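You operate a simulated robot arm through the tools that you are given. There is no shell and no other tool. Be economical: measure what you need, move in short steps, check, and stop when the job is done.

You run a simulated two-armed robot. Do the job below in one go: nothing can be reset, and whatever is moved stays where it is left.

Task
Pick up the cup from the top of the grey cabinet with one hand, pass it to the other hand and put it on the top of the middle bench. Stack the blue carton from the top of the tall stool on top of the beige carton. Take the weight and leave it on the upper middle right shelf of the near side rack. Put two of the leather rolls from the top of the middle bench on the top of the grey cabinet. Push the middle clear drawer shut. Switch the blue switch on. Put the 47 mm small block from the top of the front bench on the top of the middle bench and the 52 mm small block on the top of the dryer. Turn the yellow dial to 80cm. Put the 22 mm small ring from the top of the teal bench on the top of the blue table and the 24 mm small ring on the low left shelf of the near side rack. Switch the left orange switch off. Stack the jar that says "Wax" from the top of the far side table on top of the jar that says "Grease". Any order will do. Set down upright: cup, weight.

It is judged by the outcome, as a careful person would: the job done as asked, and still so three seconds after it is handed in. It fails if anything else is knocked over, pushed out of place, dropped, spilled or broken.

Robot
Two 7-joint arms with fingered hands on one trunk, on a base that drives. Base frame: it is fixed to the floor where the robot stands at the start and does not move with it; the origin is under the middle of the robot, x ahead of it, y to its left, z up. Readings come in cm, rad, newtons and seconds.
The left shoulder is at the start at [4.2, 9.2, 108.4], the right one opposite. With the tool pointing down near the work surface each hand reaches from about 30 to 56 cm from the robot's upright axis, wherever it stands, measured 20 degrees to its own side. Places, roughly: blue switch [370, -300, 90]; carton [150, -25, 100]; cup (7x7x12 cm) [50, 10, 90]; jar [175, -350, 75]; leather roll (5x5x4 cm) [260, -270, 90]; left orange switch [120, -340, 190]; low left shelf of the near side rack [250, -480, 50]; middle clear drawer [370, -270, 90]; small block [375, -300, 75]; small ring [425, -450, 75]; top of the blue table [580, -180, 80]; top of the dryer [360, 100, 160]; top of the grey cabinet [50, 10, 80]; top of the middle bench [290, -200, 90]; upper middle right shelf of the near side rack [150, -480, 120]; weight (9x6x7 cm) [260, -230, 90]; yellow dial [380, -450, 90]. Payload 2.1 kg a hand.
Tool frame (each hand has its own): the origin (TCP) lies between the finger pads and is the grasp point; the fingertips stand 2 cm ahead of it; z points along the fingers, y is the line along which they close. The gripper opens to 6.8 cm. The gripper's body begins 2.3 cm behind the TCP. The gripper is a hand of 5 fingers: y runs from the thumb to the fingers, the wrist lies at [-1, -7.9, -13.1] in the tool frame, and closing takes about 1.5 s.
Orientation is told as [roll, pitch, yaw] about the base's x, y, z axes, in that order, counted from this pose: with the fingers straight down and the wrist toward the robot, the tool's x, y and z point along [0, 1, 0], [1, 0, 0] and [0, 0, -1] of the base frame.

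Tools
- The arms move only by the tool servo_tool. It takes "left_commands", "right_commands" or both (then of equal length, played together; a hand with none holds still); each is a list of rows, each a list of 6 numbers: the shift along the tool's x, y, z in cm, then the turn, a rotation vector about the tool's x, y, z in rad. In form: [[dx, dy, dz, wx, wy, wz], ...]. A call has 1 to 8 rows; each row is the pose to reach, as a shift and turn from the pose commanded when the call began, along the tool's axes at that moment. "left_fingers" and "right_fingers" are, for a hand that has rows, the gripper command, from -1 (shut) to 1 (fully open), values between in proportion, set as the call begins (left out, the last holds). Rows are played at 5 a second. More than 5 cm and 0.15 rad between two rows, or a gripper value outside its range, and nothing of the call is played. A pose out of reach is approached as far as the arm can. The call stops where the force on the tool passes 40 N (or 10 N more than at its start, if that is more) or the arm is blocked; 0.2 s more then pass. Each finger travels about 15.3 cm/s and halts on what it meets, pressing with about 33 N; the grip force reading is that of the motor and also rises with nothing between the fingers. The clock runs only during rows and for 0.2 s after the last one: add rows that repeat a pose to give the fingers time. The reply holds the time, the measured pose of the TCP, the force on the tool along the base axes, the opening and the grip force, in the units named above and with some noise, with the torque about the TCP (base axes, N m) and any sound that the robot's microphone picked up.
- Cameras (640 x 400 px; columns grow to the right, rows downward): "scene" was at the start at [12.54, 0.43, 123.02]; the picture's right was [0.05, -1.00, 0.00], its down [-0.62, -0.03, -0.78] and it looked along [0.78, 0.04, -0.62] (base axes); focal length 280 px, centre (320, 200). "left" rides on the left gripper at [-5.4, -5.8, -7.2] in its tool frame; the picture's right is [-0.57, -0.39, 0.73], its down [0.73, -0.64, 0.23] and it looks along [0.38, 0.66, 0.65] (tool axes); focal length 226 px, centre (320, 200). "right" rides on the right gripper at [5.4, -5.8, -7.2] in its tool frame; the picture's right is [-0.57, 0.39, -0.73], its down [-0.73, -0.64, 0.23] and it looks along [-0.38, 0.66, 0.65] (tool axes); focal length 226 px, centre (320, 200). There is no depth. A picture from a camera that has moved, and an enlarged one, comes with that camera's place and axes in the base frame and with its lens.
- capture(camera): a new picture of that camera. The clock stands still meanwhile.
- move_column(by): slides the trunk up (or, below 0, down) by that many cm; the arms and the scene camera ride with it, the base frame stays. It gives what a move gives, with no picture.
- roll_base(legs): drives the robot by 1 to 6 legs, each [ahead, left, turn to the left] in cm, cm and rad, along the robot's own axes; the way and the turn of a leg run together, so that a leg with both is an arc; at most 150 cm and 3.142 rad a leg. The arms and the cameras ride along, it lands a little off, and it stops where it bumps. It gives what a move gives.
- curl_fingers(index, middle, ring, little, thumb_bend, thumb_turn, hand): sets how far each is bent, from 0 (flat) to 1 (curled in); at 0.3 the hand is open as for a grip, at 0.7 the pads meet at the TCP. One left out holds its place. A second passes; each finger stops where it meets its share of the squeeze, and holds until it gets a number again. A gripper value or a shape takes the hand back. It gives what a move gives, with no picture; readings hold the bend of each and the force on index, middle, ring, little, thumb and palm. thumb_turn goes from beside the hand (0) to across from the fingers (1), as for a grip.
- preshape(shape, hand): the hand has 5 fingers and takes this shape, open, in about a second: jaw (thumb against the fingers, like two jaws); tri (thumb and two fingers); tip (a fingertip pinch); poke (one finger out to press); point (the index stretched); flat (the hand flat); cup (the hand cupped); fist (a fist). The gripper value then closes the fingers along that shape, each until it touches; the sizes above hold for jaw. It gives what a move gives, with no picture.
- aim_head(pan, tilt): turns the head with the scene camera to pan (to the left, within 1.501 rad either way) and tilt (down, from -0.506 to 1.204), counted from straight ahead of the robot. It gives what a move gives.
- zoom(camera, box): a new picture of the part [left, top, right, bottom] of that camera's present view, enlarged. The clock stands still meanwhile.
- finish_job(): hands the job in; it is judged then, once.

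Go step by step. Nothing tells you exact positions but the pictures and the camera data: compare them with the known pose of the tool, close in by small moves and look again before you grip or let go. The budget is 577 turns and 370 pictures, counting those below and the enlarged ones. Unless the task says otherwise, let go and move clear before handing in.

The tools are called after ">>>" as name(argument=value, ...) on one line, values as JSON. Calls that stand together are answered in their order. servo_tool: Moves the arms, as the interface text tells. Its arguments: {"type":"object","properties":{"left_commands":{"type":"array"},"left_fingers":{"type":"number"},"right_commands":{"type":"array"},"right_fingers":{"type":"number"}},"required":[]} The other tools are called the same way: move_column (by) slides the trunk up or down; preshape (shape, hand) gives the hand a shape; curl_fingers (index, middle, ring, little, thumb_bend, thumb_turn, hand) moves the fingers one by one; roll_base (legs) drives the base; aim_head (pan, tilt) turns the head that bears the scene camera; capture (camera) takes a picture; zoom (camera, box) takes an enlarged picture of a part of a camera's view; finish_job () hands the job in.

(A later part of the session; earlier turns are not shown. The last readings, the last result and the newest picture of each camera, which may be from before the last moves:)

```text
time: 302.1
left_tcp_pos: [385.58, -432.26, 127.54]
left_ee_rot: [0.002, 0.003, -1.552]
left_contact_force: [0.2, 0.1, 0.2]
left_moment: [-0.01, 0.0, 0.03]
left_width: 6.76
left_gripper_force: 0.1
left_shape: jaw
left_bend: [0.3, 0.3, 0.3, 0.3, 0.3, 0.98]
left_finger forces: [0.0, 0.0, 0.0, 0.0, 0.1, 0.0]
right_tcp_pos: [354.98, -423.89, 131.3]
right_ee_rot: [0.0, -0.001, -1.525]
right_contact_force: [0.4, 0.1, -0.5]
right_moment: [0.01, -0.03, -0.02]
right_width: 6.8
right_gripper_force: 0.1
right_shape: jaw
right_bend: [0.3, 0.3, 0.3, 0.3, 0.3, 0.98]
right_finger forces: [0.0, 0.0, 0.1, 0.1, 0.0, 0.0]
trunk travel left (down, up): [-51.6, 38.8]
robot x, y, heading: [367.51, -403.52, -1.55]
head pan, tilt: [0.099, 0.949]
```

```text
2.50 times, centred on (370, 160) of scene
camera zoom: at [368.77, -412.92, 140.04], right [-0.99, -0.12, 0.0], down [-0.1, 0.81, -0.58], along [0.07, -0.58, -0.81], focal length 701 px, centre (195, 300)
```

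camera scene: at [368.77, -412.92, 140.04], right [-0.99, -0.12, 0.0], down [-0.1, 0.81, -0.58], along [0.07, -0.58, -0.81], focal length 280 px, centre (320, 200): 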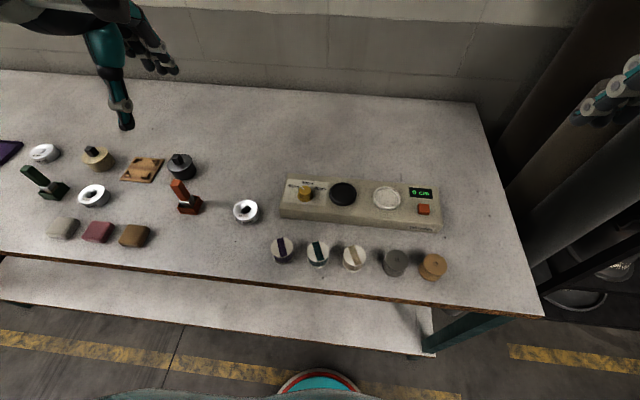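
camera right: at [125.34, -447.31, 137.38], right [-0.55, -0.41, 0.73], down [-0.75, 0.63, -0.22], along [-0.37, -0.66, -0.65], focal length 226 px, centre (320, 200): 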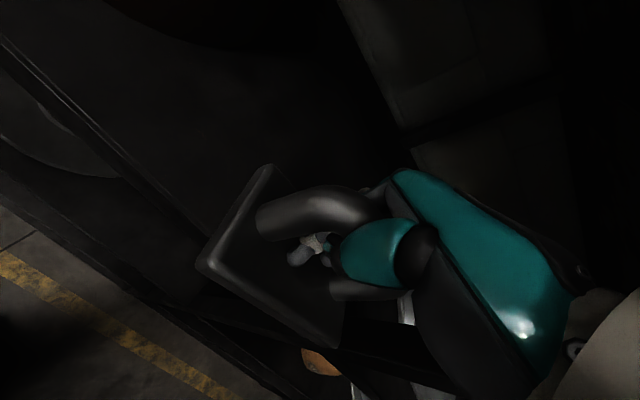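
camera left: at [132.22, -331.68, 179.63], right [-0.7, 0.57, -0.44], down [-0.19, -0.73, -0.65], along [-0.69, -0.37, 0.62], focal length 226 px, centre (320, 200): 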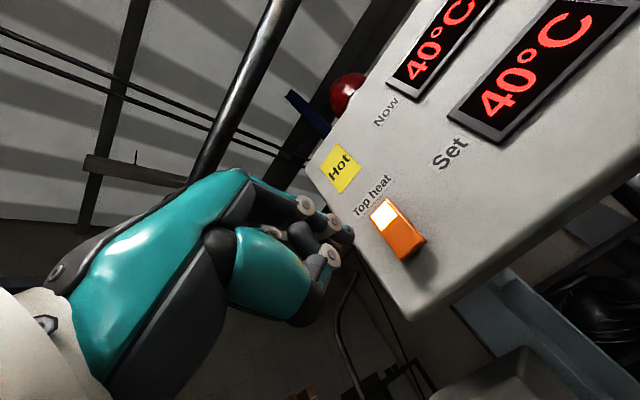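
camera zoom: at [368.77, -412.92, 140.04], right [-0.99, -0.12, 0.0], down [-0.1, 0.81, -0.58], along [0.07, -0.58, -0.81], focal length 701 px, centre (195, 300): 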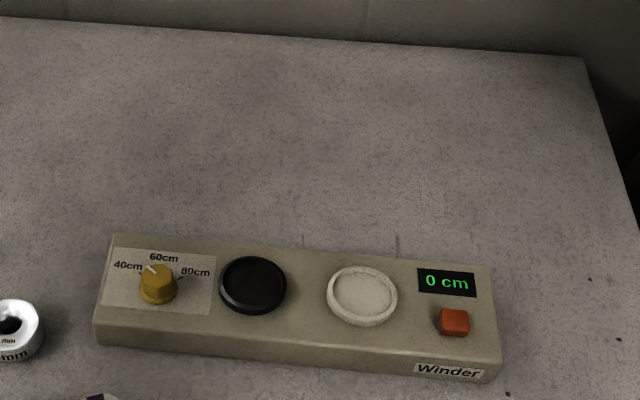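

>>> zoom(camera="scene", box=[222, 190, 272, 230])

>>> zoom(camera="scene", box=[70, 175, 120, 215])

>>> zoom(camera="scene", box=[20, 135, 70, 170])

>>> zoom(camera="scene", box=[270, 170, 350, 230])

```text
10.00 times, centred on (247, 210) of scene
camera zoom: at [368.77, -412.92, 140.04], right [-0.99, -0.12, 0.0], down [-0.1, 0.81, -0.58], along [0.07, -0.58, -0.81], focal length 2803 px, centre (1050, 100)
```

zoom: 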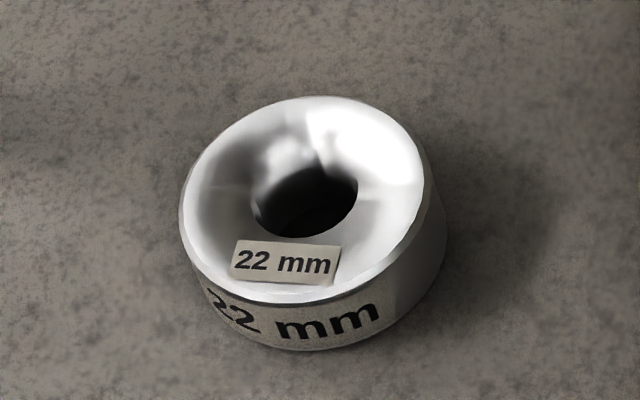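

```text
10.00 times, centred on (95, 195) of scene
camera zoom: at [368.77, -412.92, 140.04], right [-0.99, -0.12, 0.0], down [-0.1, 0.81, -0.58], along [0.07, -0.58, -0.81], focal length 2803 px, centre (2570, 250)
```

zoom: 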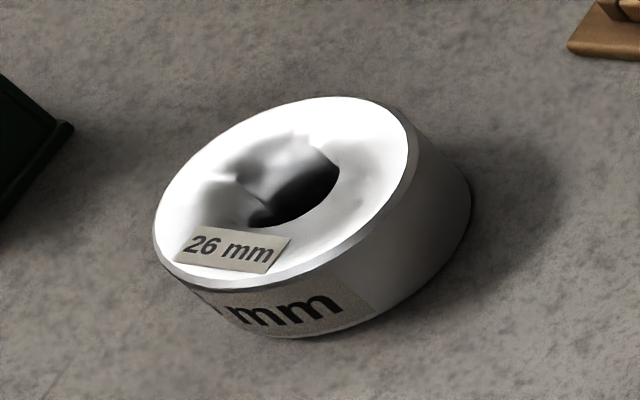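

```text
11.43 times, centred on (45, 152) of scene
camera zoom: at [368.77, -412.92, 140.04], right [-0.99, -0.12, 0.0], down [-0.1, 0.81, -0.58], along [0.07, -0.58, -0.81], focal length 3203 px, centre (3463, 743)
```

zoom: 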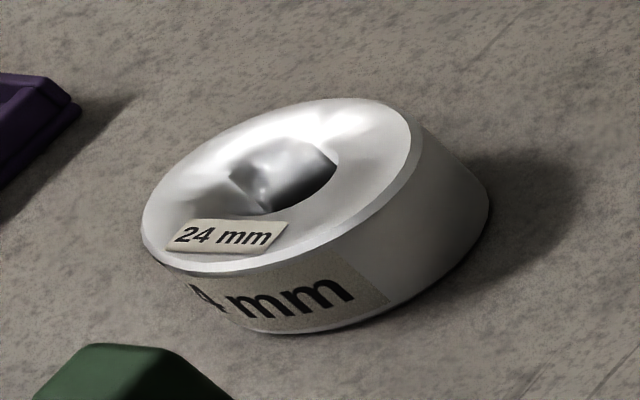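

```text
6.67 times, centred on (310, 200) of scene
camera zoom: at [368.77, -412.92, 140.04], right [-0.99, -0.12, 0.0], down [-0.1, 0.81, -0.58], along [0.07, -0.58, -0.81], focal length 1869 px, centre (387, 200)
```

zoom: 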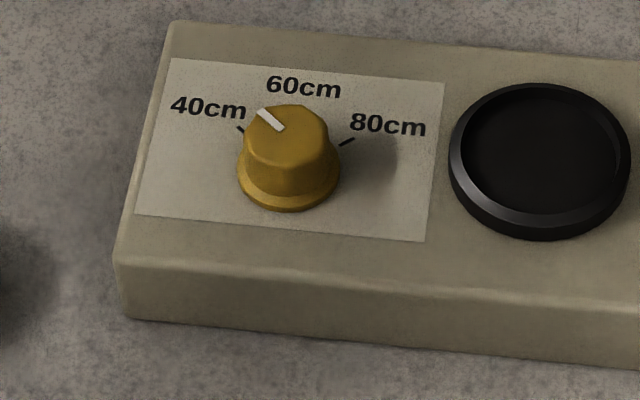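

Labels confirm the rings: 22 mm near [393, -452], 26 mm (not needed), 24 mm near [462, -465]. The yellow dial now points to 40cm, so it needs roughly a quarter turn clockwise. I'll do the dial first with the left hand.

>>> roll_base(legs=[[4, 0, -0.02]])

>>> move_column(by=-19)

>>> servo_tool(left_commands=[[-1.5, 4, 0, 0, 0, 0], [-3, 8, 0, 0, 0, 0], [-4.5, 12, 1, 0, 0, 0], [-6, 16, 3, 0, 0, 0], [-7, 20, 5, 0, 0, 0]])

>>> capture(camera="left")

>>> capture(camera="scene")

```text
time: 303.0
left_tcp_pos: [385.01, -436.57, 127.55]
left_ee_rot: [0.002, 0.001, -1.57]
left_contact_force: [-0.3, -0.4, -0.4]
left_moment: [0.0, 0.02, 0.01]
left_width: 6.8
left_gripper_force: 0.0
left_shape: jaw
left_bend: [0.3, 0.3, 0.3, 0.3, 0.3, 0.98]
left_finger forces: [0.0, 0.0, 0.1, 0.0, 0.0, 0.1]
right_tcp_pos: [354.62, -427.78, 131.3]
right_ee_rot: [-0.001, -0.003, -1.544]
right_contact_force: [0.1, -0.5, 0.1]
right_moment: [0.01, -0.01, 0.0]
right_width: 6.75
right_gripper_force: 0.0
right_shape: jaw
right_bend: [0.3, 0.3, 0.3, 0.3, 0.3, 0.98]
right_finger forces: [0.0, 0.0, 0.0, 0.1, 0.1, 0.0]
trunk travel left (down, up): [-51.6, 38.8]
robot x, y, heading: [367.9, -408.01, -1.571]
head pan, tilt: [0.099, 0.949]
```

```text
time: 305.1
left_tcp_pos: [385.01, -436.6, 108.62]
left_ee_rot: [0.002, 0.001, -1.572]
left_contact_force: [0.2, -0.5, 0.1]
left_moment: [0.0, -0.01, -0.01]
left_width: 6.79
left_gripper_force: 0.1
left_shape: jaw
left_bend: [0.3, 0.3, 0.3, 0.3, 0.3, 0.98]
left_finger forces: [0.0, 0.0, 0.0, 0.0, 0.0, 0.0]
right_tcp_pos: [354.73, -427.58, 112.35]
right_ee_rot: [-0.003, -0.002, -1.545]
right_contact_force: [0.2, 0.3, 0.0]
right_moment: [0.04, 0.0, 0.02]
right_width: 6.76
right_gripper_force: 0.2
right_shape: jaw
right_bend: [0.3, 0.3, 0.3, 0.3, 0.3, 0.98]
right_finger forces: [0.0, 0.1, 0.1, 0.0, 0.0, 0.1]
trunk travel left (down, up): [-32.6, 57.8]
robot x, y, heading: [368.03, -407.45, -1.566]
head pan, tilt: [0.099, 0.949]
```

```text
time: 306.3
left_tcp_pos: [378.03, -456.5, 103.77]
left_ee_rot: [0.004, 0.001, -1.572]
left_contact_force: [0.0, -0.7, -0.7]
left_moment: [-0.01, -0.02, 0.02]
left_width: 6.79
left_gripper_force: 0.0
left_shape: jaw
left_bend: [0.3, 0.3, 0.3, 0.3, 0.3, 0.98]
left_finger forces: [0.0, 0.0, 0.0, 0.0, 0.1, 0.1]
right_tcp_pos: [354.57, -427.75, 112.25]
right_ee_rot: [-0.002, -0.002, -1.545]
right_contact_force: [-0.4, 0.8, 0.3]
right_moment: [-0.02, -0.02, 0.0]
right_width: 6.77
right_gripper_force: 0.1
right_shape: jaw
right_bend: [0.3, 0.3, 0.3, 0.3, 0.3, 0.98]
right_finger forces: [0.0, 0.1, 0.1, 0.1, 0.0, 0.0]
trunk travel left (down, up): [-32.6, 57.8]
robot x, y, heading: [368.12, -408.23, -1.574]
head pan, tilt: [0.099, 0.949]
```

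```text
201 pictures are left
camera left: at [372.39, -450.76, 110.97], right [-0.56, 0.39, -0.73], down [0.73, 0.64, -0.23], along [0.38, -0.66, -0.64], focal length 226 px, centre (320, 200)
```

left: 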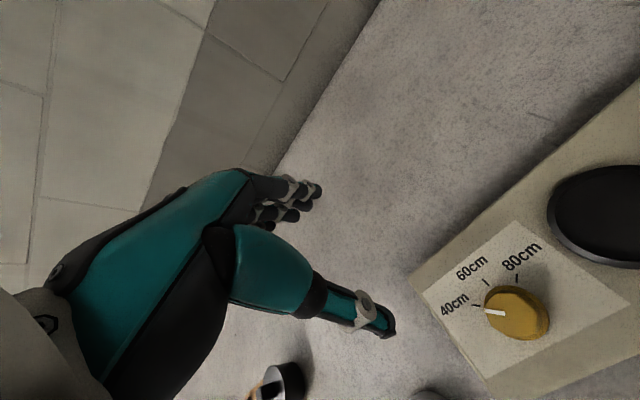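

```text
200 pictures are left
camera scene: at [368.6, -418.95, 120.93], right [-1.0, -0.1, 0.0], down [-0.08, 0.81, -0.58], along [0.06, -0.58, -0.81], focal length 280 px, centre (320, 200)
```

scene: 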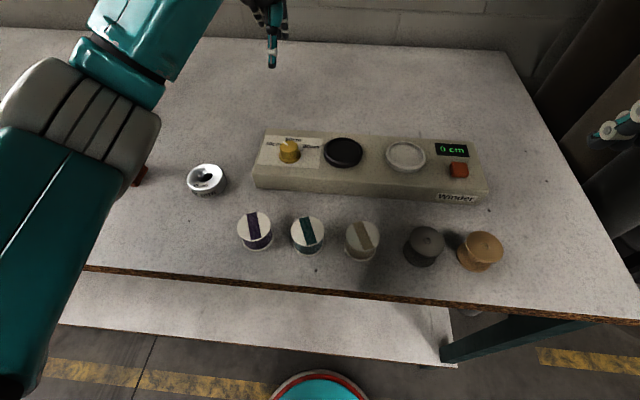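

>>> servo_tool(left_commands=[[-0.3, -1.1, 1.5, 0, 0, -0.12], [-0.6, -2.2, 3, 0, 0, -0.24], [-0.9, -3.3, 4.5, 0, 0, -0.36], [-1.2, -4.5, 6, 0, 0, -0.48], [-1.5, -5.6, 7.3, 0, 0, -0.6], [-1.5, -5.6, 7.3, 0, 0, -0.6]])

>>> capture(camera="left")

>>> zoom(camera="scene", box=[200, 60, 400, 220])

```text
time: 307.7
left_tcp_pos: [376.54, -450.89, 96.21]
left_ee_rot: [0.003, -0.001, -0.97]
left_contact_force: [-0.6, 0.4, -0.3]
left_moment: [-0.03, 0.0, 0.01]
left_width: 6.8
left_gripper_force: 0.0
left_shape: jaw
left_bend: [0.3, 0.3, 0.3, 0.3, 0.3, 0.98]
left_finger forces: [0.0, 0.0, 0.0, 0.0, 0.0, 0.0]
right_tcp_pos: [354.64, -427.62, 112.41]
right_ee_rot: [-0.002, -0.003, -1.543]
right_contact_force: [-0.8, -0.1, -0.4]
right_moment: [-0.01, -0.01, 0.03]
right_width: 6.78
right_gripper_force: 0.0
right_shape: jaw
right_bend: [0.3, 0.3, 0.3, 0.3, 0.3, 0.98]
right_finger forces: [0.1, 0.0, 0.0, 0.0, 0.0, 0.1]
trunk travel left (down, up): [-32.6, 57.8]
robot x, y, heading: [367.93, -408.06, -1.57]
head pan, tilt: [0.099, 0.949]
```

```text
199 pictures are left
camera left: at [368.61, -449.31, 103.41], right [-0.68, 0.0, -0.73], down [0.24, 0.94, -0.23], along [0.69, -0.33, -0.65], focal length 226 px, centre (320, 200)
```

left: 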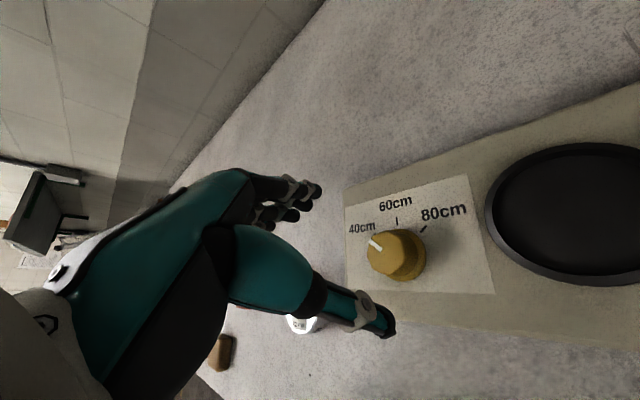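

```text
2.50 times, centred on (300, 140) of scene
camera zoom: at [368.61, -418.94, 120.93], right [-1.0, -0.1, 0.0], down [-0.08, 0.81, -0.58], along [0.06, -0.58, -0.81], focal length 701 px, centre (370, 350)
```

zoom: 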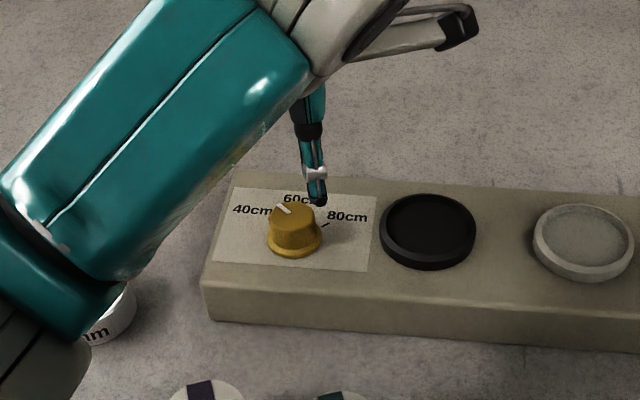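

>>> servo_tool(left_commands=[[0, 0.1, 2, 0, 0, 0], [0, 0.1, 4, 0, 0, 0], [0, 0.1, 6, 0, 0, 0], [0, 0.1, 6, 0, 0, 0]])

>>> capture(camera="left")

>>> zoom(camera="scene", box=[200, 60, 400, 220])

```text
time: 308.7
left_tcp_pos: [376.57, -451.05, 90.28]
left_ee_rot: [0.002, 0.0, -0.97]
left_contact_force: [0.5, 0.2, 0.1]
left_moment: [0.01, -0.02, -0.02]
left_width: 6.79
left_gripper_force: 0.0
left_shape: jaw
left_bend: [0.3, 0.3, 0.3, 0.3, 0.3, 0.98]
left_finger forces: [0.0, 0.1, 0.0, 0.1, 0.1, 0.0]
right_tcp_pos: [354.58, -427.75, 112.42]
right_ee_rot: [-0.003, -0.001, -1.545]
right_contact_force: [1.0, -0.7, 0.4]
right_moment: [-0.03, -0.05, 0.01]
right_width: 6.8
right_gripper_force: 0.1
right_shape: jaw
right_bend: [0.3, 0.3, 0.3, 0.3, 0.3, 0.98]
right_finger forces: [0.0, 0.1, 0.0, 0.0, 0.1, 0.0]
trunk travel left (down, up): [-32.6, 57.8]
robot x, y, heading: [367.42, -407.89, -1.572]
head pan, tilt: [0.099, 0.949]
```

```text
197 pictures are left
camera left: at [368.64, -449.49, 97.45], right [-0.68, 0.0, -0.73], down [0.24, 0.94, -0.23], along [0.69, -0.33, -0.65], focal length 226 px, centre (320, 200)
```

left: 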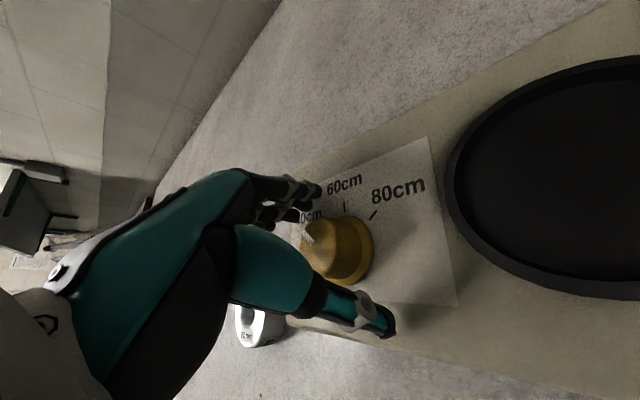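

```text
2.50 times, centred on (300, 140) of scene
camera zoom: at [368.61, -418.94, 120.93], right [-1.0, -0.1, 0.0], down [-0.08, 0.81, -0.58], along [0.06, -0.58, -0.81], focal length 701 px, centre (370, 350)
```

zoom: 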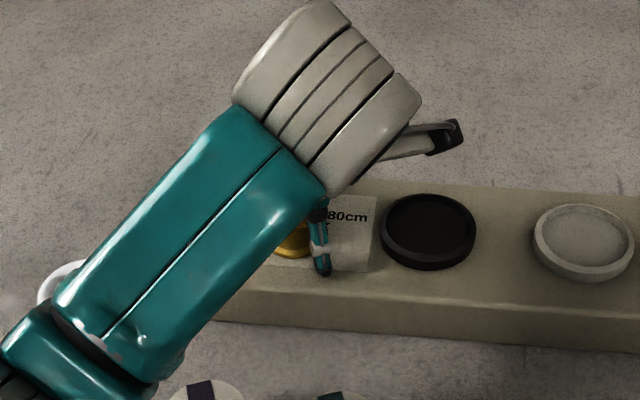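

>>> servo_tool(left_commands=[[0, 0, 0, 0, 0, 0], [0, 0, 0, 0, 0, 0], [0, 0, 0, 0, 0, 0], [0, 0, 0, 0, 0, 0], [0, 0, 0, 0, 0, 0], [0, 0, 0, 0, 0, 0], [0, 0, 0, 0, 0, 0]], left_fingers=-1)

>>> servo_tool(left_commands=[[0, 0, 0, 0, 0, 0.13], [0, 0, 0, 0, 0, 0.26], [0, 0, 0, 0, 0, 0.39], [0, 0, 0, 0, 0, 0.52], [0, 0, 0, 0, 0, 0.65], [0, 0, 0, 0, 0, 0.78], [0, 0, 0, 0, 0, 0.91], [0, 0, 0, 0, 0, 1.04]])

>>> capture(camera="left")

>>> zoom(camera="scene", box=[200, 60, 400, 220])

```text
time: 310.3
left_tcp_pos: [376.59, -451.01, 90.3]
left_ee_rot: [0.001, 0.0, -0.971]
left_contact_force: [-1.2, 4.2, -2.7]
left_moment: [0.09, -0.03, 0.02]
left_width: 2.25
left_gripper_force: 32.8
left_shape: jaw
left_bend: [0.74, 0.53, 0.61, 0.59, 0.74, 1.0]
left_finger forces: [15.1, 7.9, 0.2, 0.1, 27.7, 0.1]
right_tcp_pos: [354.61, -427.55, 112.31]
right_ee_rot: [-0.002, -0.002, -1.545]
right_contact_force: [-0.6, 0.2, -0.7]
right_moment: [0.06, -0.03, 0.0]
right_width: 6.8
right_gripper_force: 0.1
right_shape: jaw
right_bend: [0.3, 0.3, 0.3, 0.3, 0.3, 0.98]
right_finger forces: [0.0, 0.1, 0.0, 0.0, 0.0, 0.0]
trunk travel left (down, up): [-32.6, 57.8]
robot x, y, heading: [368.2, -407.96, -1.574]
head pan, tilt: [0.099, 0.949]
```

```text
time: 312.1
left_tcp_pos: [376.45, -451.03, 90.31]
left_ee_rot: [0.002, 0.0, -2.011]
left_contact_force: [-0.8, 5.0, 0.6]
left_moment: [0.04, 0.01, 0.01]
left_width: 2.26
left_gripper_force: 32.7
left_shape: jaw
left_bend: [0.74, 0.55, 0.61, 0.59, 0.75, 1.0]
left_finger forces: [16.4, 6.9, 0.0, 0.0, 27.4, 0.0]
right_tcp_pos: [354.64, -427.52, 112.38]
right_ee_rot: [-0.003, -0.003, -1.547]
right_contact_force: [0.4, 0.2, -0.1]
right_moment: [0.0, 0.0, -0.02]
right_width: 6.79
right_gripper_force: 0.0
right_shape: jaw
right_bend: [0.3, 0.3, 0.3, 0.3, 0.3, 0.98]
right_finger forces: [0.0, 0.0, 0.1, 0.0, 0.0, 0.0]
trunk travel left (down, up): [-32.6, 57.8]
robot x, y, heading: [367.92, -407.85, -1.569]
head pan, tilt: [0.099, 0.949]
```

```text
195 pictures are left
camera left: at [374.02, -443.5, 97.47], right [-0.34, 0.59, -0.73], down [0.94, 0.27, -0.23], along [0.06, -0.76, -0.65], focal length 226 px, centre (320, 200)
```

left: 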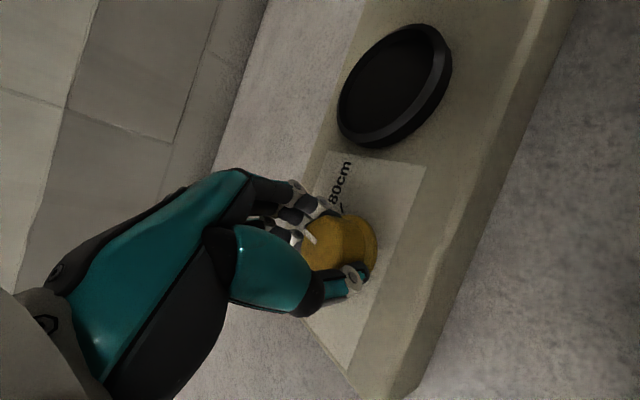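

```text
2.50 times, centred on (300, 140) of scene
camera zoom: at [368.59, -418.87, 120.94], right [-1.0, -0.1, 0.0], down [-0.08, 0.81, -0.58], along [0.06, -0.58, -0.81], focal length 701 px, centre (370, 350)
```

zoom: 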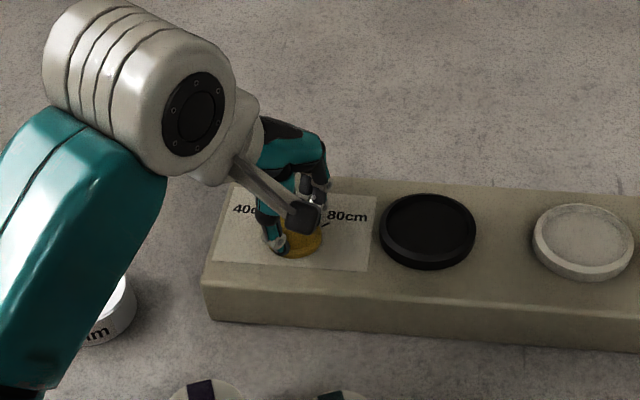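

>>> servo_tool(left_commands=[[0, 0, 0, 0, 0, 0.13], [0, 0, 0, 0, 0, 0.26], [0, 0, 0, 0, 0, 0.36], [0, 0, 0, 0, 0, 0.36]])

>>> zoom(camera="left", box=[240, 140, 420, 300])

>>> zoom(camera="scene", box=[250, 100, 350, 180])

```text
time: 313.1
left_tcp_pos: [376.71, -450.99, 90.25]
left_ee_rot: [0.001, 0.001, -2.372]
left_contact_force: [-1.6, 5.5, -0.4]
left_moment: [0.06, 0.06, 0.02]
left_width: 2.28
left_gripper_force: 32.7
left_shape: jaw
left_bend: [0.74, 0.55, 0.61, 0.59, 0.75, 1.0]
left_finger forces: [17.3, 7.1, 0.0, 0.0, 26.7, 0.0]
right_tcp_pos: [354.59, -427.58, 112.44]
right_ee_rot: [-0.003, -0.002, -1.544]
right_contact_force: [-0.7, 0.1, -0.7]
right_moment: [-0.03, 0.02, -0.02]
right_width: 6.81
right_gripper_force: 0.0
right_shape: jaw
right_bend: [0.3, 0.3, 0.3, 0.3, 0.3, 0.98]
right_finger forces: [0.0, 0.0, 0.1, 0.0, 0.0, 0.1]
trunk travel left (down, up): [-32.6, 57.8]
robot x, y, heading: [367.84, -407.82, -1.568]
head pan, tilt: [0.099, 0.949]
```

```text
2.50 times, centred on (330, 220) of left
camera zoom: at [376.87, -443.11, 97.48], right [-0.11, 0.68, -0.73], down [0.97, -0.08, -0.23], along [-0.21, -0.73, -0.65], focal length 565 px, centre (295, 150)
```

zoom: 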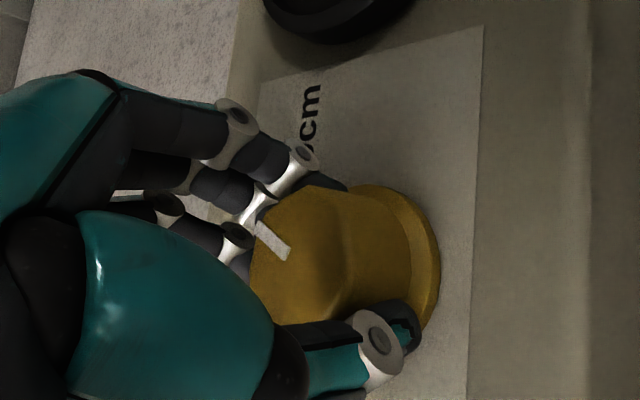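

```text
5.00 times, centred on (300, 140) of scene
camera zoom: at [368.59, -418.88, 120.93], right [-1.0, -0.1, 0.0], down [-0.08, 0.81, -0.58], along [0.06, -0.58, -0.81], focal length 1401 px, centre (420, 500)
```

zoom: 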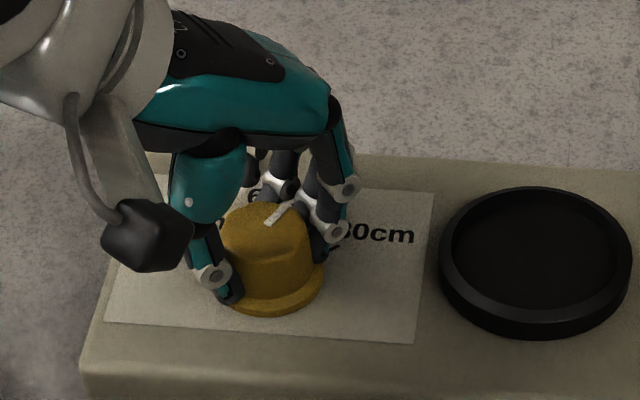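

>>> servo_tool(left_commands=[[0, 0, 0, 0, 0, 0.1], [0, 0, 0, 0, 0, 0.1]])

>>> servo_tool(left_commands=[[0, 0, 0, 0, 0, 0], [0, 0, 0, 0, 0, 0], [0, 0, 0, 0, 0, 0], [0, 0, -3, 0, 0, 0], [0, 0, -7, 0, 0, 0], [0, -4, -10, 0, 0, 0]], left_fingers=1)

>>> zoom(camera="scene", box=[250, 100, 350, 180])

>>> capture(camera="left")

```text
time: 313.7
left_tcp_pos: [376.58, -451.06, 90.31]
left_ee_rot: [-0.001, 0.001, -2.471]
left_contact_force: [-0.4, 5.3, 2.1]
left_moment: [0.01, 0.0, -0.01]
left_width: 2.32
left_gripper_force: 33.6
left_shape: jaw
left_bend: [0.74, 0.55, 0.61, 0.59, 0.75, 0.99]
left_finger forces: [17.1, 7.1, 0.1, 0.0, 27.3, 0.0]
right_tcp_pos: [354.73, -427.54, 112.49]
right_ee_rot: [-0.001, -0.001, -1.544]
right_contact_force: [0.6, 0.2, 0.7]
right_moment: [0.02, 0.04, 0.03]
right_width: 6.77
right_gripper_force: 0.1
right_shape: jaw
right_bend: [0.3, 0.3, 0.3, 0.3, 0.3, 0.98]
right_finger forces: [0.0, 0.1, 0.0, 0.0, 0.0, 0.1]
trunk travel left (down, up): [-32.6, 57.8]
robot x, y, heading: [368.24, -407.81, -1.568]
head pan, tilt: [0.099, 0.949]
```

```text
time: 315.1
left_tcp_pos: [379.88, -448.65, 100.55]
left_ee_rot: [0.0, 0.002, -2.472]
left_contact_force: [0.2, 0.7, 0.1]
left_moment: [0.03, 0.01, -0.02]
left_width: 6.78
left_gripper_force: 0.2
left_shape: jaw
left_bend: [0.3, 0.3, 0.3, 0.3, 0.3, 0.98]
left_finger forces: [0.0, 0.0, 0.0, 0.0, 0.0, 0.1]
right_tcp_pos: [354.66, -427.59, 112.32]
right_ee_rot: [-0.001, -0.001, -1.543]
right_contact_force: [0.4, 0.3, 0.1]
right_moment: [-0.01, 0.03, -0.01]
right_width: 6.79
right_gripper_force: 0.1
right_shape: jaw
right_bend: [0.3, 0.3, 0.3, 0.3, 0.3, 0.98]
right_finger forces: [0.0, 0.1, 0.0, 0.0, 0.0, 0.0]
trunk travel left (down, up): [-32.6, 57.8]
robot x, y, heading: [367.76, -407.7, -1.571]
head pan, tilt: [0.099, 0.949]
```

```text
5.00 times, centred on (300, 140) of scene
camera zoom: at [368.6, -418.95, 120.93], right [-1.0, -0.1, 0.0], down [-0.08, 0.81, -0.58], along [0.06, -0.58, -0.81], focal length 1401 px, centre (420, 500)
```

zoom: 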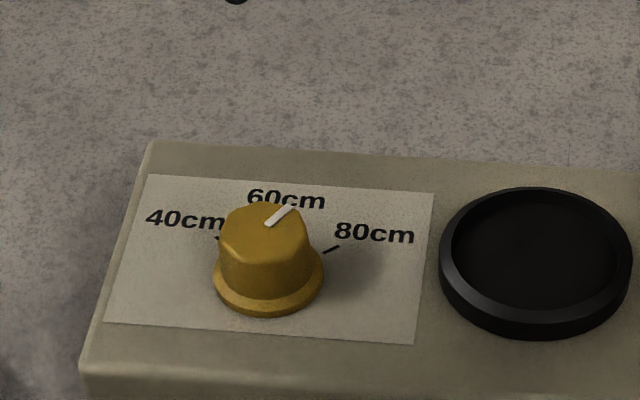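

```text
190 pictures are left
camera left: at [380.92, -440.91, 107.69], right [-0.05, 0.69, -0.73], down [0.96, -0.18, -0.23], along [-0.28, -0.71, -0.65], focal length 226 px, centre (320, 200)
```

left: 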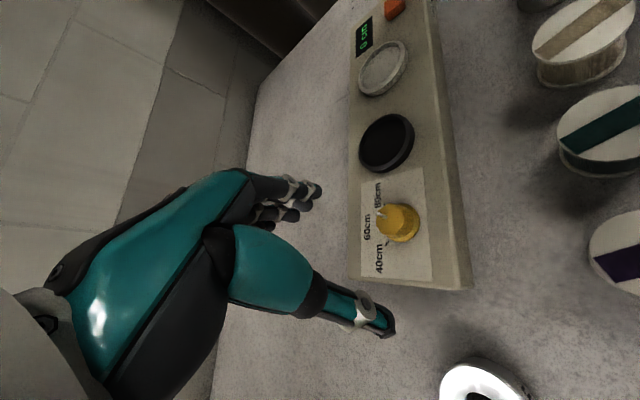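

>>> zoom(camera="left", box=[345, 160, 445, 290])

```text
3.08 times, centred on (395, 225) of left
camera zoom: at [380.92, -440.91, 107.69], right [-0.05, 0.69, -0.73], down [0.96, -0.18, -0.23], along [-0.28, -0.71, -0.65], focal length 696 px, centre (89, 123)
```

zoom: 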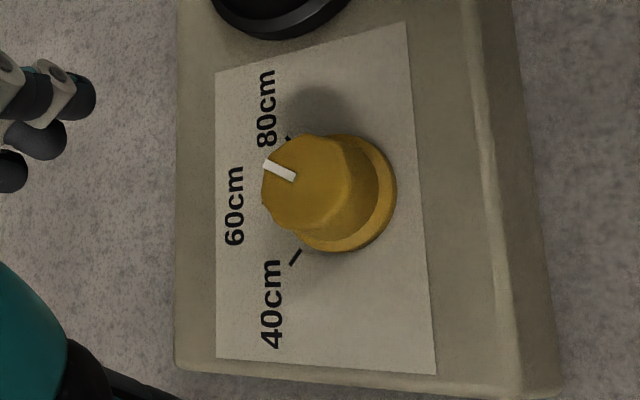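

The pointer is about 12° short of the 80cm tick. I'm regripping for a small extra turn.

>>> servo_tool(left_commands=[[0, 4, 2, 0, 0, -0.12], [0, 4, 5, 0, 0, -0.25], [0, 4, 8, 0, 0, -0.25], [0, 4, 10.2, 0, 0, -0.25], [0, 4, 10.2, 0, 0, -0.25]])

>>> servo_tool(left_commands=[[0, 0, 0, 0, 0, 0], [0, 0, 0, 0, 0, 0], [0, 0, 0, 0, 0, 0], [0, 0, 0, 0, 0, 0], [0, 0, 0, 0, 0, 0], [0, 0, 0, 0, 0, 0], [0, 0, 0, 0, 0, 0]], left_fingers=-1)

>>> servo_tool(left_commands=[[0, 0, 0, 0, 0, 0.12], [0, 0, 0, 0, 0, 0.25], [0, 0, 0, 0, 0, 0.25]])

>>> servo_tool(left_commands=[[0, 0, 0, 0, 0, 0], [0, 0, 0, 0, 0, 0], [0, 0, 0, 0, 0, 0], [0, 0, -3, 0, 0, 0], [0, 0, -7, 0, 0, 0], [0, -4, -10, 0, 0, 0]], left_fingers=1)

>>> zoom(camera="left", box=[345, 160, 445, 290])

>>> zoom(camera="scene", box=[250, 100, 350, 180])

```text
time: 316.3
left_tcp_pos: [376.58, -451.02, 90.04]
left_ee_rot: [0.0, 0.001, -2.222]
left_contact_force: [0.5, 0.6, 0.5]
left_moment: [0.03, 0.05, 0.01]
left_width: 6.78
left_gripper_force: 0.0
left_shape: jaw
left_bend: [0.3, 0.3, 0.3, 0.3, 0.3, 0.98]
left_finger forces: [0.0, 0.0, 0.1, 0.0, 0.0, 0.0]
right_tcp_pos: [354.56, -427.59, 112.41]
right_ee_rot: [-0.001, -0.003, -1.546]
right_contact_force: [-0.2, -0.3, 0.4]
right_moment: [-0.02, 0.0, 0.0]
right_width: 6.78
right_gripper_force: 0.0
right_shape: jaw
right_bend: [0.3, 0.3, 0.3, 0.3, 0.3, 0.98]
right_finger forces: [0.0, 0.0, 0.1, 0.1, 0.0, 0.0]
trunk travel left (down, up): [-32.6, 57.8]
robot x, y, heading: [367.77, -407.56, -1.572]
head pan, tilt: [0.099, 0.949]
```

```text
time: 317.9
left_tcp_pos: [376.6, -451.05, 90.04]
left_ee_rot: [-0.001, 0.0, -2.221]
left_contact_force: [1.4, 2.9, -3.1]
left_moment: [-0.01, 0.01, 0.01]
left_width: 2.1
left_gripper_force: 32.8
left_shape: jaw
left_bend: [0.73, 0.59, 0.69, 0.69, 0.74, 1.0]
left_finger forces: [15.2, 8.5, 0.0, 0.1, 26.3, 0.1]
right_tcp_pos: [354.6, -427.66, 112.39]
right_ee_rot: [-0.001, -0.002, -1.545]
right_contact_force: [-0.4, -0.5, 0.2]
right_moment: [0.03, 0.03, -0.01]
right_width: 6.8
right_gripper_force: 0.0
right_shape: jaw
right_bend: [0.3, 0.3, 0.3, 0.3, 0.3, 0.98]
right_finger forces: [0.1, 0.0, 0.0, 0.0, 0.0, 0.0]
trunk travel left (down, up): [-32.6, 57.8]
robot x, y, heading: [367.72, -408.09, -1.572]
head pan, tilt: [0.099, 0.949]
```

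```text
time: 318.7
left_tcp_pos: [376.61, -451.04, 89.97]
left_ee_rot: [0.001, 0.001, -2.473]
left_contact_force: [0.4, 3.6, -3.2]
left_moment: [0.04, 0.07, 0.02]
left_width: 2.08
left_gripper_force: 33.2
left_shape: jaw
left_bend: [0.73, 0.59, 0.69, 0.69, 0.74, 1.0]
left_finger forces: [16.1, 8.1, 0.0, 0.1, 25.7, 0.0]
right_tcp_pos: [354.58, -427.61, 112.37]
right_ee_rot: [-0.001, -0.001, -1.546]
right_contact_force: [0.2, -0.6, 0.9]
right_moment: [0.01, 0.01, -0.02]
right_width: 6.79
right_gripper_force: 0.0
right_shape: jaw
right_bend: [0.3, 0.3, 0.3, 0.3, 0.3, 0.98]
right_finger forces: [0.0, 0.0, 0.1, 0.0, 0.0, 0.0]
trunk travel left (down, up): [-32.6, 57.8]
robot x, y, heading: [367.94, -407.52, -1.571]
head pan, tilt: [0.099, 0.949]
```

```text
time: 320.1
left_tcp_pos: [379.61, -448.63, 100.29]
left_ee_rot: [-0.001, 0.001, -2.471]
left_contact_force: [0.0, 0.2, -0.4]
left_moment: [0.04, 0.0, 0.03]
left_width: 6.77
left_gripper_force: 0.1
left_shape: jaw
left_bend: [0.3, 0.3, 0.3, 0.3, 0.3, 0.98]
left_finger forces: [0.0, 0.1, 0.0, 0.0, 0.0, 0.0]
right_tcp_pos: [354.62, -427.58, 112.35]
right_ee_rot: [-0.003, -0.002, -1.545]
right_contact_force: [-0.6, -1.2, 0.4]
right_moment: [-0.01, 0.0, 0.0]
right_width: 6.79
right_gripper_force: 0.0
right_shape: jaw
right_bend: [0.3, 0.3, 0.3, 0.3, 0.3, 0.98]
right_finger forces: [0.1, 0.1, 0.1, 0.1, 0.0, 0.0]
trunk travel left (down, up): [-32.6, 57.8]
robot x, y, heading: [367.64, -407.81, -1.57]
head pan, tilt: [0.099, 0.949]
```

```text
3.08 times, centred on (395, 225) of left
camera zoom: at [380.73, -440.87, 107.54], right [-0.05, 0.68, -0.73], down [0.96, -0.18, -0.23], along [-0.28, -0.71, -0.65], focal length 696 px, centre (89, 123)
```

zoom: 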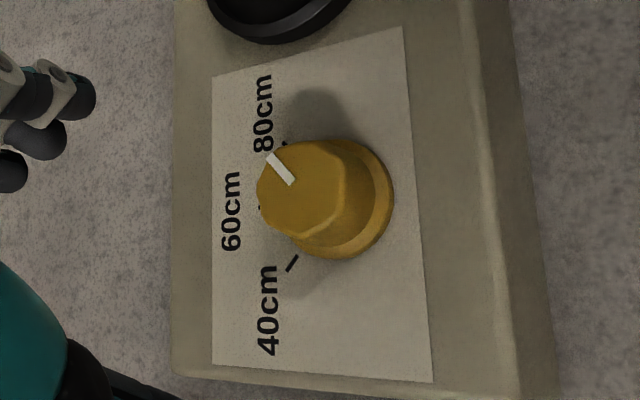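

```text
5.00 times, centred on (300, 140) of scene
camera zoom: at [368.6, -418.95, 120.93], right [-1.0, -0.1, 0.0], down [-0.08, 0.81, -0.58], along [0.06, -0.58, -0.81], focal length 1401 px, centre (420, 500)
```

zoom: 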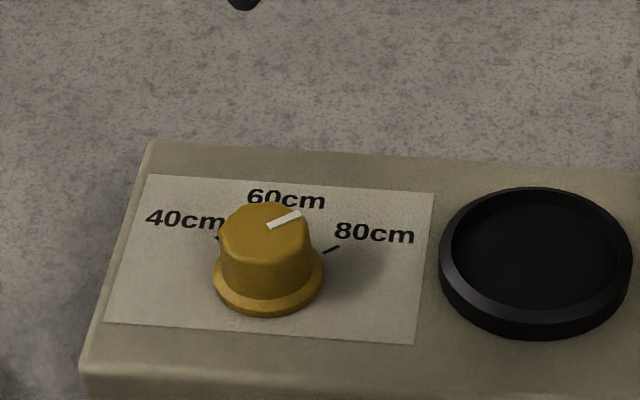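

The dial points at 80cm. Next are the rings: I'm moving the left hand over the 22 mm ring.

>>> servo_tool(left_commands=[[0.8, -1.4, 0, 0, 0, -0.13], [1.6, -2.8, 0, 0, 0, -0.26], [2.4, -4.1, 0, 0, 0, -0.39], [3.2, -5.5, 0, 0, 0, -0.52], [4, -6.8, 0.5, 0, 0, -0.65], [4.8, -8.2, 1, 0, 0, -0.78], [5.5, -9.5, 1, 0, 0, -0.9]])

>>> curl_fingers(hand="left", index=0.1, middle=0.1, ring=0.1, little=0.1, thumb_bend=0.1, thumb_turn=1)

>>> aim_head(pan=0.4, tilt=0.95)

>>> capture(camera="left")

>>> capture(camera="scene")

```text
time: 321.7
left_tcp_pos: [390.59, -446.92, 98.99]
left_ee_rot: [0.002, 0.002, -1.569]
left_contact_force: [0.8, 0.0, 0.3]
left_moment: [-0.01, 0.0, 0.01]
left_width: 6.76
left_gripper_force: 0.1
left_shape: jaw
left_bend: [0.3, 0.3, 0.3, 0.3, 0.3, 0.98]
left_finger forces: [0.0, 0.1, 0.1, 0.0, 0.0, 0.1]
right_tcp_pos: [354.61, -427.64, 112.39]
right_ee_rot: [-0.001, -0.002, -1.543]
right_contact_force: [0.4, -0.3, 0.4]
right_moment: [0.01, -0.02, 0.03]
right_width: 6.8
right_gripper_force: 0.0
right_shape: jaw
right_bend: [0.3, 0.3, 0.3, 0.3, 0.3, 0.98]
right_finger forces: [0.0, 0.0, 0.0, 0.1, 0.1, 0.1]
trunk travel left (down, up): [-32.6, 57.8]
robot x, y, heading: [367.93, -407.82, -1.573]
head pan, tilt: [0.099, 0.949]
```

```text
time: 322.7
left_tcp_pos: [390.58, -446.97, 99.05]
left_ee_rot: [0.001, 0.002, -1.571]
left_contact_force: [0.6, 0.2, -0.3]
left_moment: [0.0, 0.02, 0.01]
left_width: 9.09
left_gripper_force: 0.1
left_shape: fingers
left_bend: [0.1, 0.1, 0.1, 0.1, 0.1, 0.96]
left_finger forces: [0.0, 0.0, 0.0, 0.1, 0.0, 0.0]
right_tcp_pos: [354.59, -427.71, 112.36]
right_ee_rot: [-0.002, -0.002, -1.544]
right_contact_force: [-0.5, 0.1, 1.0]
right_moment: [0.01, 0.02, 0.0]
right_width: 6.79
right_gripper_force: 0.1
right_shape: jaw
right_bend: [0.3, 0.3, 0.3, 0.3, 0.3, 0.98]
right_finger forces: [0.0, 0.0, 0.1, 0.0, 0.1, 0.1]
trunk travel left (down, up): [-32.6, 57.8]
robot x, y, heading: [368.33, -407.87, -1.571]
head pan, tilt: [0.099, 0.949]
```

```text
time: 323.5
left_tcp_pos: [390.55, -447.05, 98.95]
left_ee_rot: [0.002, 0.002, -1.57]
left_contact_force: [-0.1, -0.4, 1.3]
left_moment: [0.01, 0.02, -0.01]
left_width: 9.1
left_gripper_force: 0.1
left_shape: fingers
left_bend: [0.1, 0.1, 0.1, 0.1, 0.1, 0.96]
left_finger forces: [0.0, 0.0, 0.0, 0.0, 0.1, 0.0]
right_tcp_pos: [354.63, -427.67, 112.41]
right_ee_rot: [-0.002, -0.001, -1.543]
right_contact_force: [0.2, -0.8, 0.2]
right_moment: [0.01, 0.01, 0.0]
right_width: 6.78
right_gripper_force: 0.0
right_shape: jaw
right_bend: [0.3, 0.3, 0.3, 0.3, 0.3, 0.98]
right_finger forces: [0.1, 0.0, 0.0, 0.0, 0.1, 0.0]
trunk travel left (down, up): [-32.6, 57.8]
robot x, y, heading: [367.62, -407.83, -1.571]
head pan, tilt: [0.4, 0.949]
```

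```text
186 pictures are left
camera left: at [385.02, -441.28, 106.21], right [-0.57, 0.39, -0.73], down [0.73, 0.64, -0.23], along [0.38, -0.66, -0.65], focal length 226 px, centre (320, 200)
```

left: 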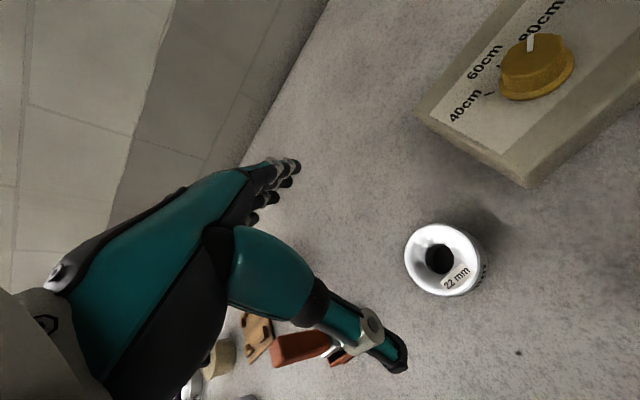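

```text
185 pictures are left
camera scene: at [370.72, -418.41, 120.93], right [-0.92, -0.39, 0.0], down [-0.32, 0.75, -0.58], along [0.23, -0.54, -0.81], focal length 280 px, centre (320, 200)
```

scene: 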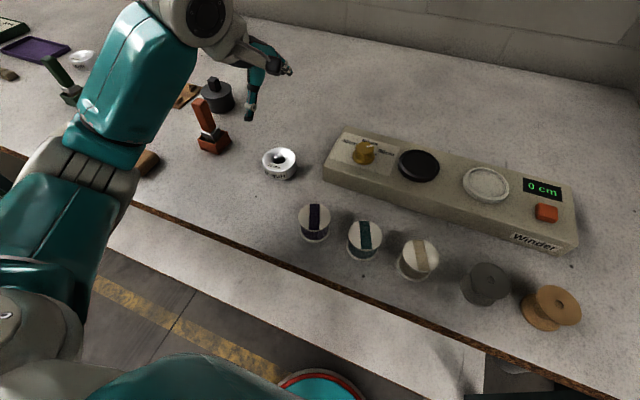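

>>> servo_tool(left_commands=[[-0.3, 0, 3, 0, 0, 0], [-0.3, 0, 6, 0, 0, 0], [-0.3, 0, 9, 0, 0, 0], [-0.3, 0, 11.5, 0, 0, 0], [-0.3, 0, 11.5, 0, 0, 0]])

>>> capture(camera="left")

>>> zoom(camera="scene", box=[190, 80, 350, 220])

```text
time: 324.7
left_tcp_pos: [390.38, -447.05, 87.5]
left_ee_rot: [0.002, 0.002, -1.57]
left_contact_force: [0.5, 1.1, 0.4]
left_moment: [0.03, 0.01, -0.01]
left_width: 9.1
left_gripper_force: 0.0
left_shape: fingers
left_bend: [0.1, 0.1, 0.1, 0.1, 0.1, 0.96]
left_finger forces: [0.0, 0.1, 0.0, 0.1, 0.0, 0.1]
right_tcp_pos: [354.58, -427.76, 112.37]
right_ee_rot: [-0.001, -0.001, -1.543]
right_contact_force: [-0.9, -0.2, -0.2]
right_moment: [-0.04, 0.02, -0.01]
right_width: 6.78
right_gripper_force: 0.1
right_shape: jaw
right_bend: [0.3, 0.3, 0.3, 0.3, 0.3, 0.98]
right_finger forces: [0.1, 0.0, 0.0, 0.0, 0.0, 0.0]
trunk travel left (down, up): [-32.6, 57.8]
robot x, y, heading: [367.95, -407.65, -1.57]
head pan, tilt: [0.4, 0.949]
```

```text
184 pictures are left
camera left: at [384.75, -441.33, 94.64], right [-0.57, 0.39, -0.73], down [0.73, 0.64, -0.23], along [0.38, -0.66, -0.65], focal length 226 px, centre (320, 200)
```

left: 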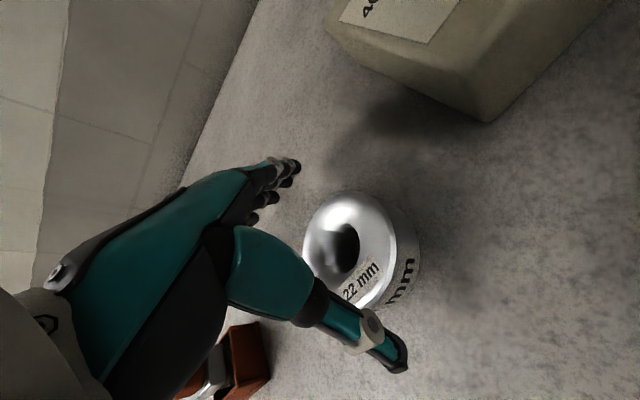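

```text
2.86 times, centred on (270, 150) of scene
camera zoom: at [370.72, -418.4, 120.93], right [-0.92, -0.39, 0.0], down [-0.32, 0.75, -0.58], along [0.23, -0.54, -0.81], focal length 801 px, centre (463, 343)
```

zoom: 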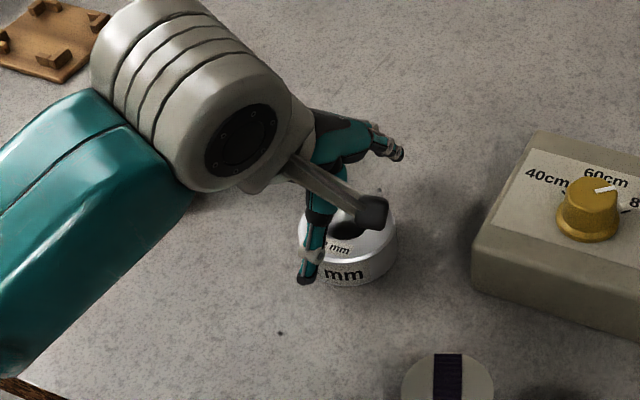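

>>> servo_tool(left_commands=[[-0.3, -0.2, 1, 0, 0, 0], [-0.3, -0.2, 1.8, 0, 0, 0], [-0.3, -0.2, 1.8, 0, 0, 0]])

>>> servo_tool(left_commands=[[0, 0, 0, 0, 0, 0], [0, 0, 0, 0, 0, 0], [0, 0, 0, 0, 0, 0], [0, 0, 0, 0, 0, 0], [0, 0, 0, 0, 0, 0], [0, 0, 0, 0, 0, 0], [0, 0, 0, 0, 0, 0], [0, 0, 0, 0, 0, 0]], left_fingers=-1)

>>> servo_tool(left_commands=[[0, 0, -1, 0, 0, 0], [0, 0, -4, 0, 0, 0], [0, 0, -8, 0, 0, 0], [0, 0, -12, 0, 0, 0], [0, 0, -12, 0, 0, 0]])

>>> capture(camera="left")

>>> capture(camera="scene")

```text
time: 325.5
left_tcp_pos: [390.0, -446.73, 85.63]
left_ee_rot: [0.0, 0.001, -1.572]
left_contact_force: [0.0, 0.9, 0.6]
left_moment: [-0.02, -0.03, -0.03]
left_width: 9.12
left_gripper_force: 0.1
left_shape: fingers
left_bend: [0.1, 0.1, 0.1, 0.1, 0.1, 0.96]
left_finger forces: [0.0, 0.1, 0.1, 0.0, 0.0, 0.0]
right_tcp_pos: [354.49, -427.68, 112.36]
right_ee_rot: [-0.002, -0.002, -1.545]
right_contact_force: [0.6, -0.3, 0.0]
right_moment: [0.0, 0.01, 0.0]
right_width: 6.77
right_gripper_force: 0.1
right_shape: jaw
right_bend: [0.3, 0.3, 0.3, 0.3, 0.3, 0.98]
right_finger forces: [0.0, 0.0, 0.0, 0.0, 0.0, 0.0]
trunk travel left (down, up): [-32.6, 57.8]
robot x, y, heading: [367.73, -407.24, -1.574]
head pan, tilt: [0.4, 0.949]
```

```text
time: 326.8
left_tcp_pos: [389.98, -446.73, 85.87]
left_ee_rot: [0.002, -0.009, -1.572]
left_contact_force: [-0.5, 1.2, 15.6]
left_moment: [0.1, 0.03, -0.07]
left_width: 4.66
left_gripper_force: 33.4
left_shape: jaw
left_bend: [0.74, 0.35, 0.38, 0.41, 0.55, 1.0]
left_finger forces: [19.4, 13.9, 4.0, 0.1, 38.9, 0.0]
right_tcp_pos: [354.53, -427.61, 112.3]
right_ee_rot: [-0.002, -0.004, -1.545]
right_contact_force: [-0.2, -0.5, 0.5]
right_moment: [-0.02, 0.01, -0.01]
right_width: 6.78
right_gripper_force: 0.1
right_shape: jaw
right_bend: [0.3, 0.3, 0.3, 0.3, 0.3, 0.98]
right_finger forces: [0.0, 0.1, 0.2, 0.1, 0.0, 0.0]
trunk travel left (down, up): [-32.6, 57.8]
robot x, y, heading: [368.04, -408.01, -1.569]
head pan, tilt: [0.4, 0.949]
stopped in row 6 (left hand): the force on the tool passed its limit at 41 N (the readings are from after the stop); the commanded pose is now the measured one
```

```text
time: 328.0
left_tcp_pos: [390.14, -446.59, 97.69]
left_ee_rot: [0.002, -0.002, -1.571]
left_contact_force: [0.8, -0.3, -1.3]
left_moment: [0.0, 0.02, -0.01]
left_width: 4.67
left_gripper_force: 33.2
left_shape: jaw
left_bend: [0.74, 0.36, 0.38, 0.41, 0.55, 0.99]
left_finger forces: [16.8, 8.1, 4.3, 0.0, 28.8, 0.0]
right_tcp_pos: [354.48, -427.66, 112.49]
right_ee_rot: [-0.001, -0.003, -1.545]
right_contact_force: [0.9, -1.0, 0.5]
right_moment: [0.01, 0.02, 0.0]
right_width: 6.77
right_gripper_force: 0.0
right_shape: jaw
right_bend: [0.3, 0.3, 0.3, 0.3, 0.3, 0.98]
right_finger forces: [0.0, 0.0, 0.1, 0.0, 0.0, 0.1]
trunk travel left (down, up): [-32.6, 57.8]
robot x, y, heading: [367.52, -407.5, -1.572]
head pan, tilt: [0.4, 0.949]
```

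```text
182 pictures are left
camera left: at [384.6, -440.82, 104.88], right [-0.57, 0.38, -0.73], down [0.73, 0.64, -0.23], along [0.38, -0.67, -0.64], focal length 226 px, centre (320, 200)
```

left: 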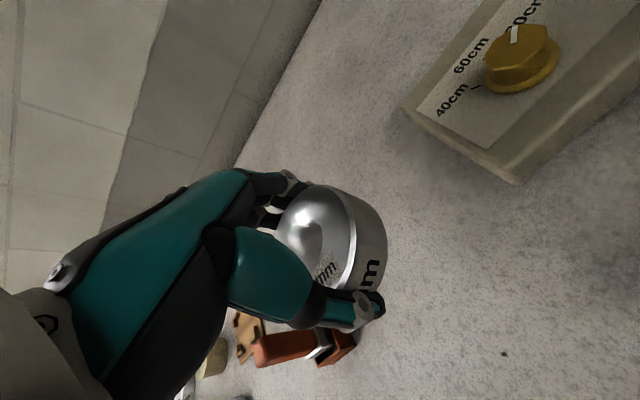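

```text
181 pictures are left
camera scene: at [370.73, -418.42, 120.92], right [-0.92, -0.39, 0.0], down [-0.32, 0.75, -0.58], along [0.23, -0.54, -0.81], focal length 280 px, centre (320, 200)
```

scene: 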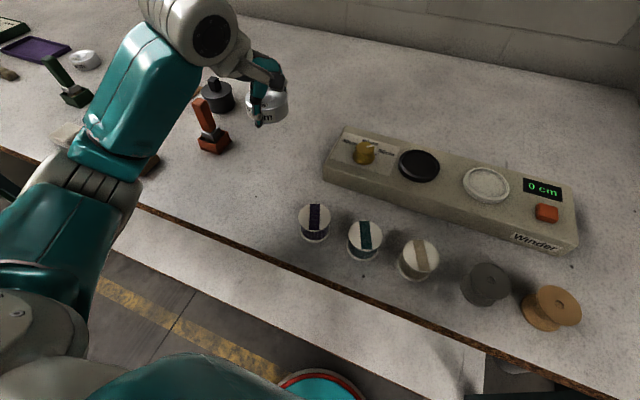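

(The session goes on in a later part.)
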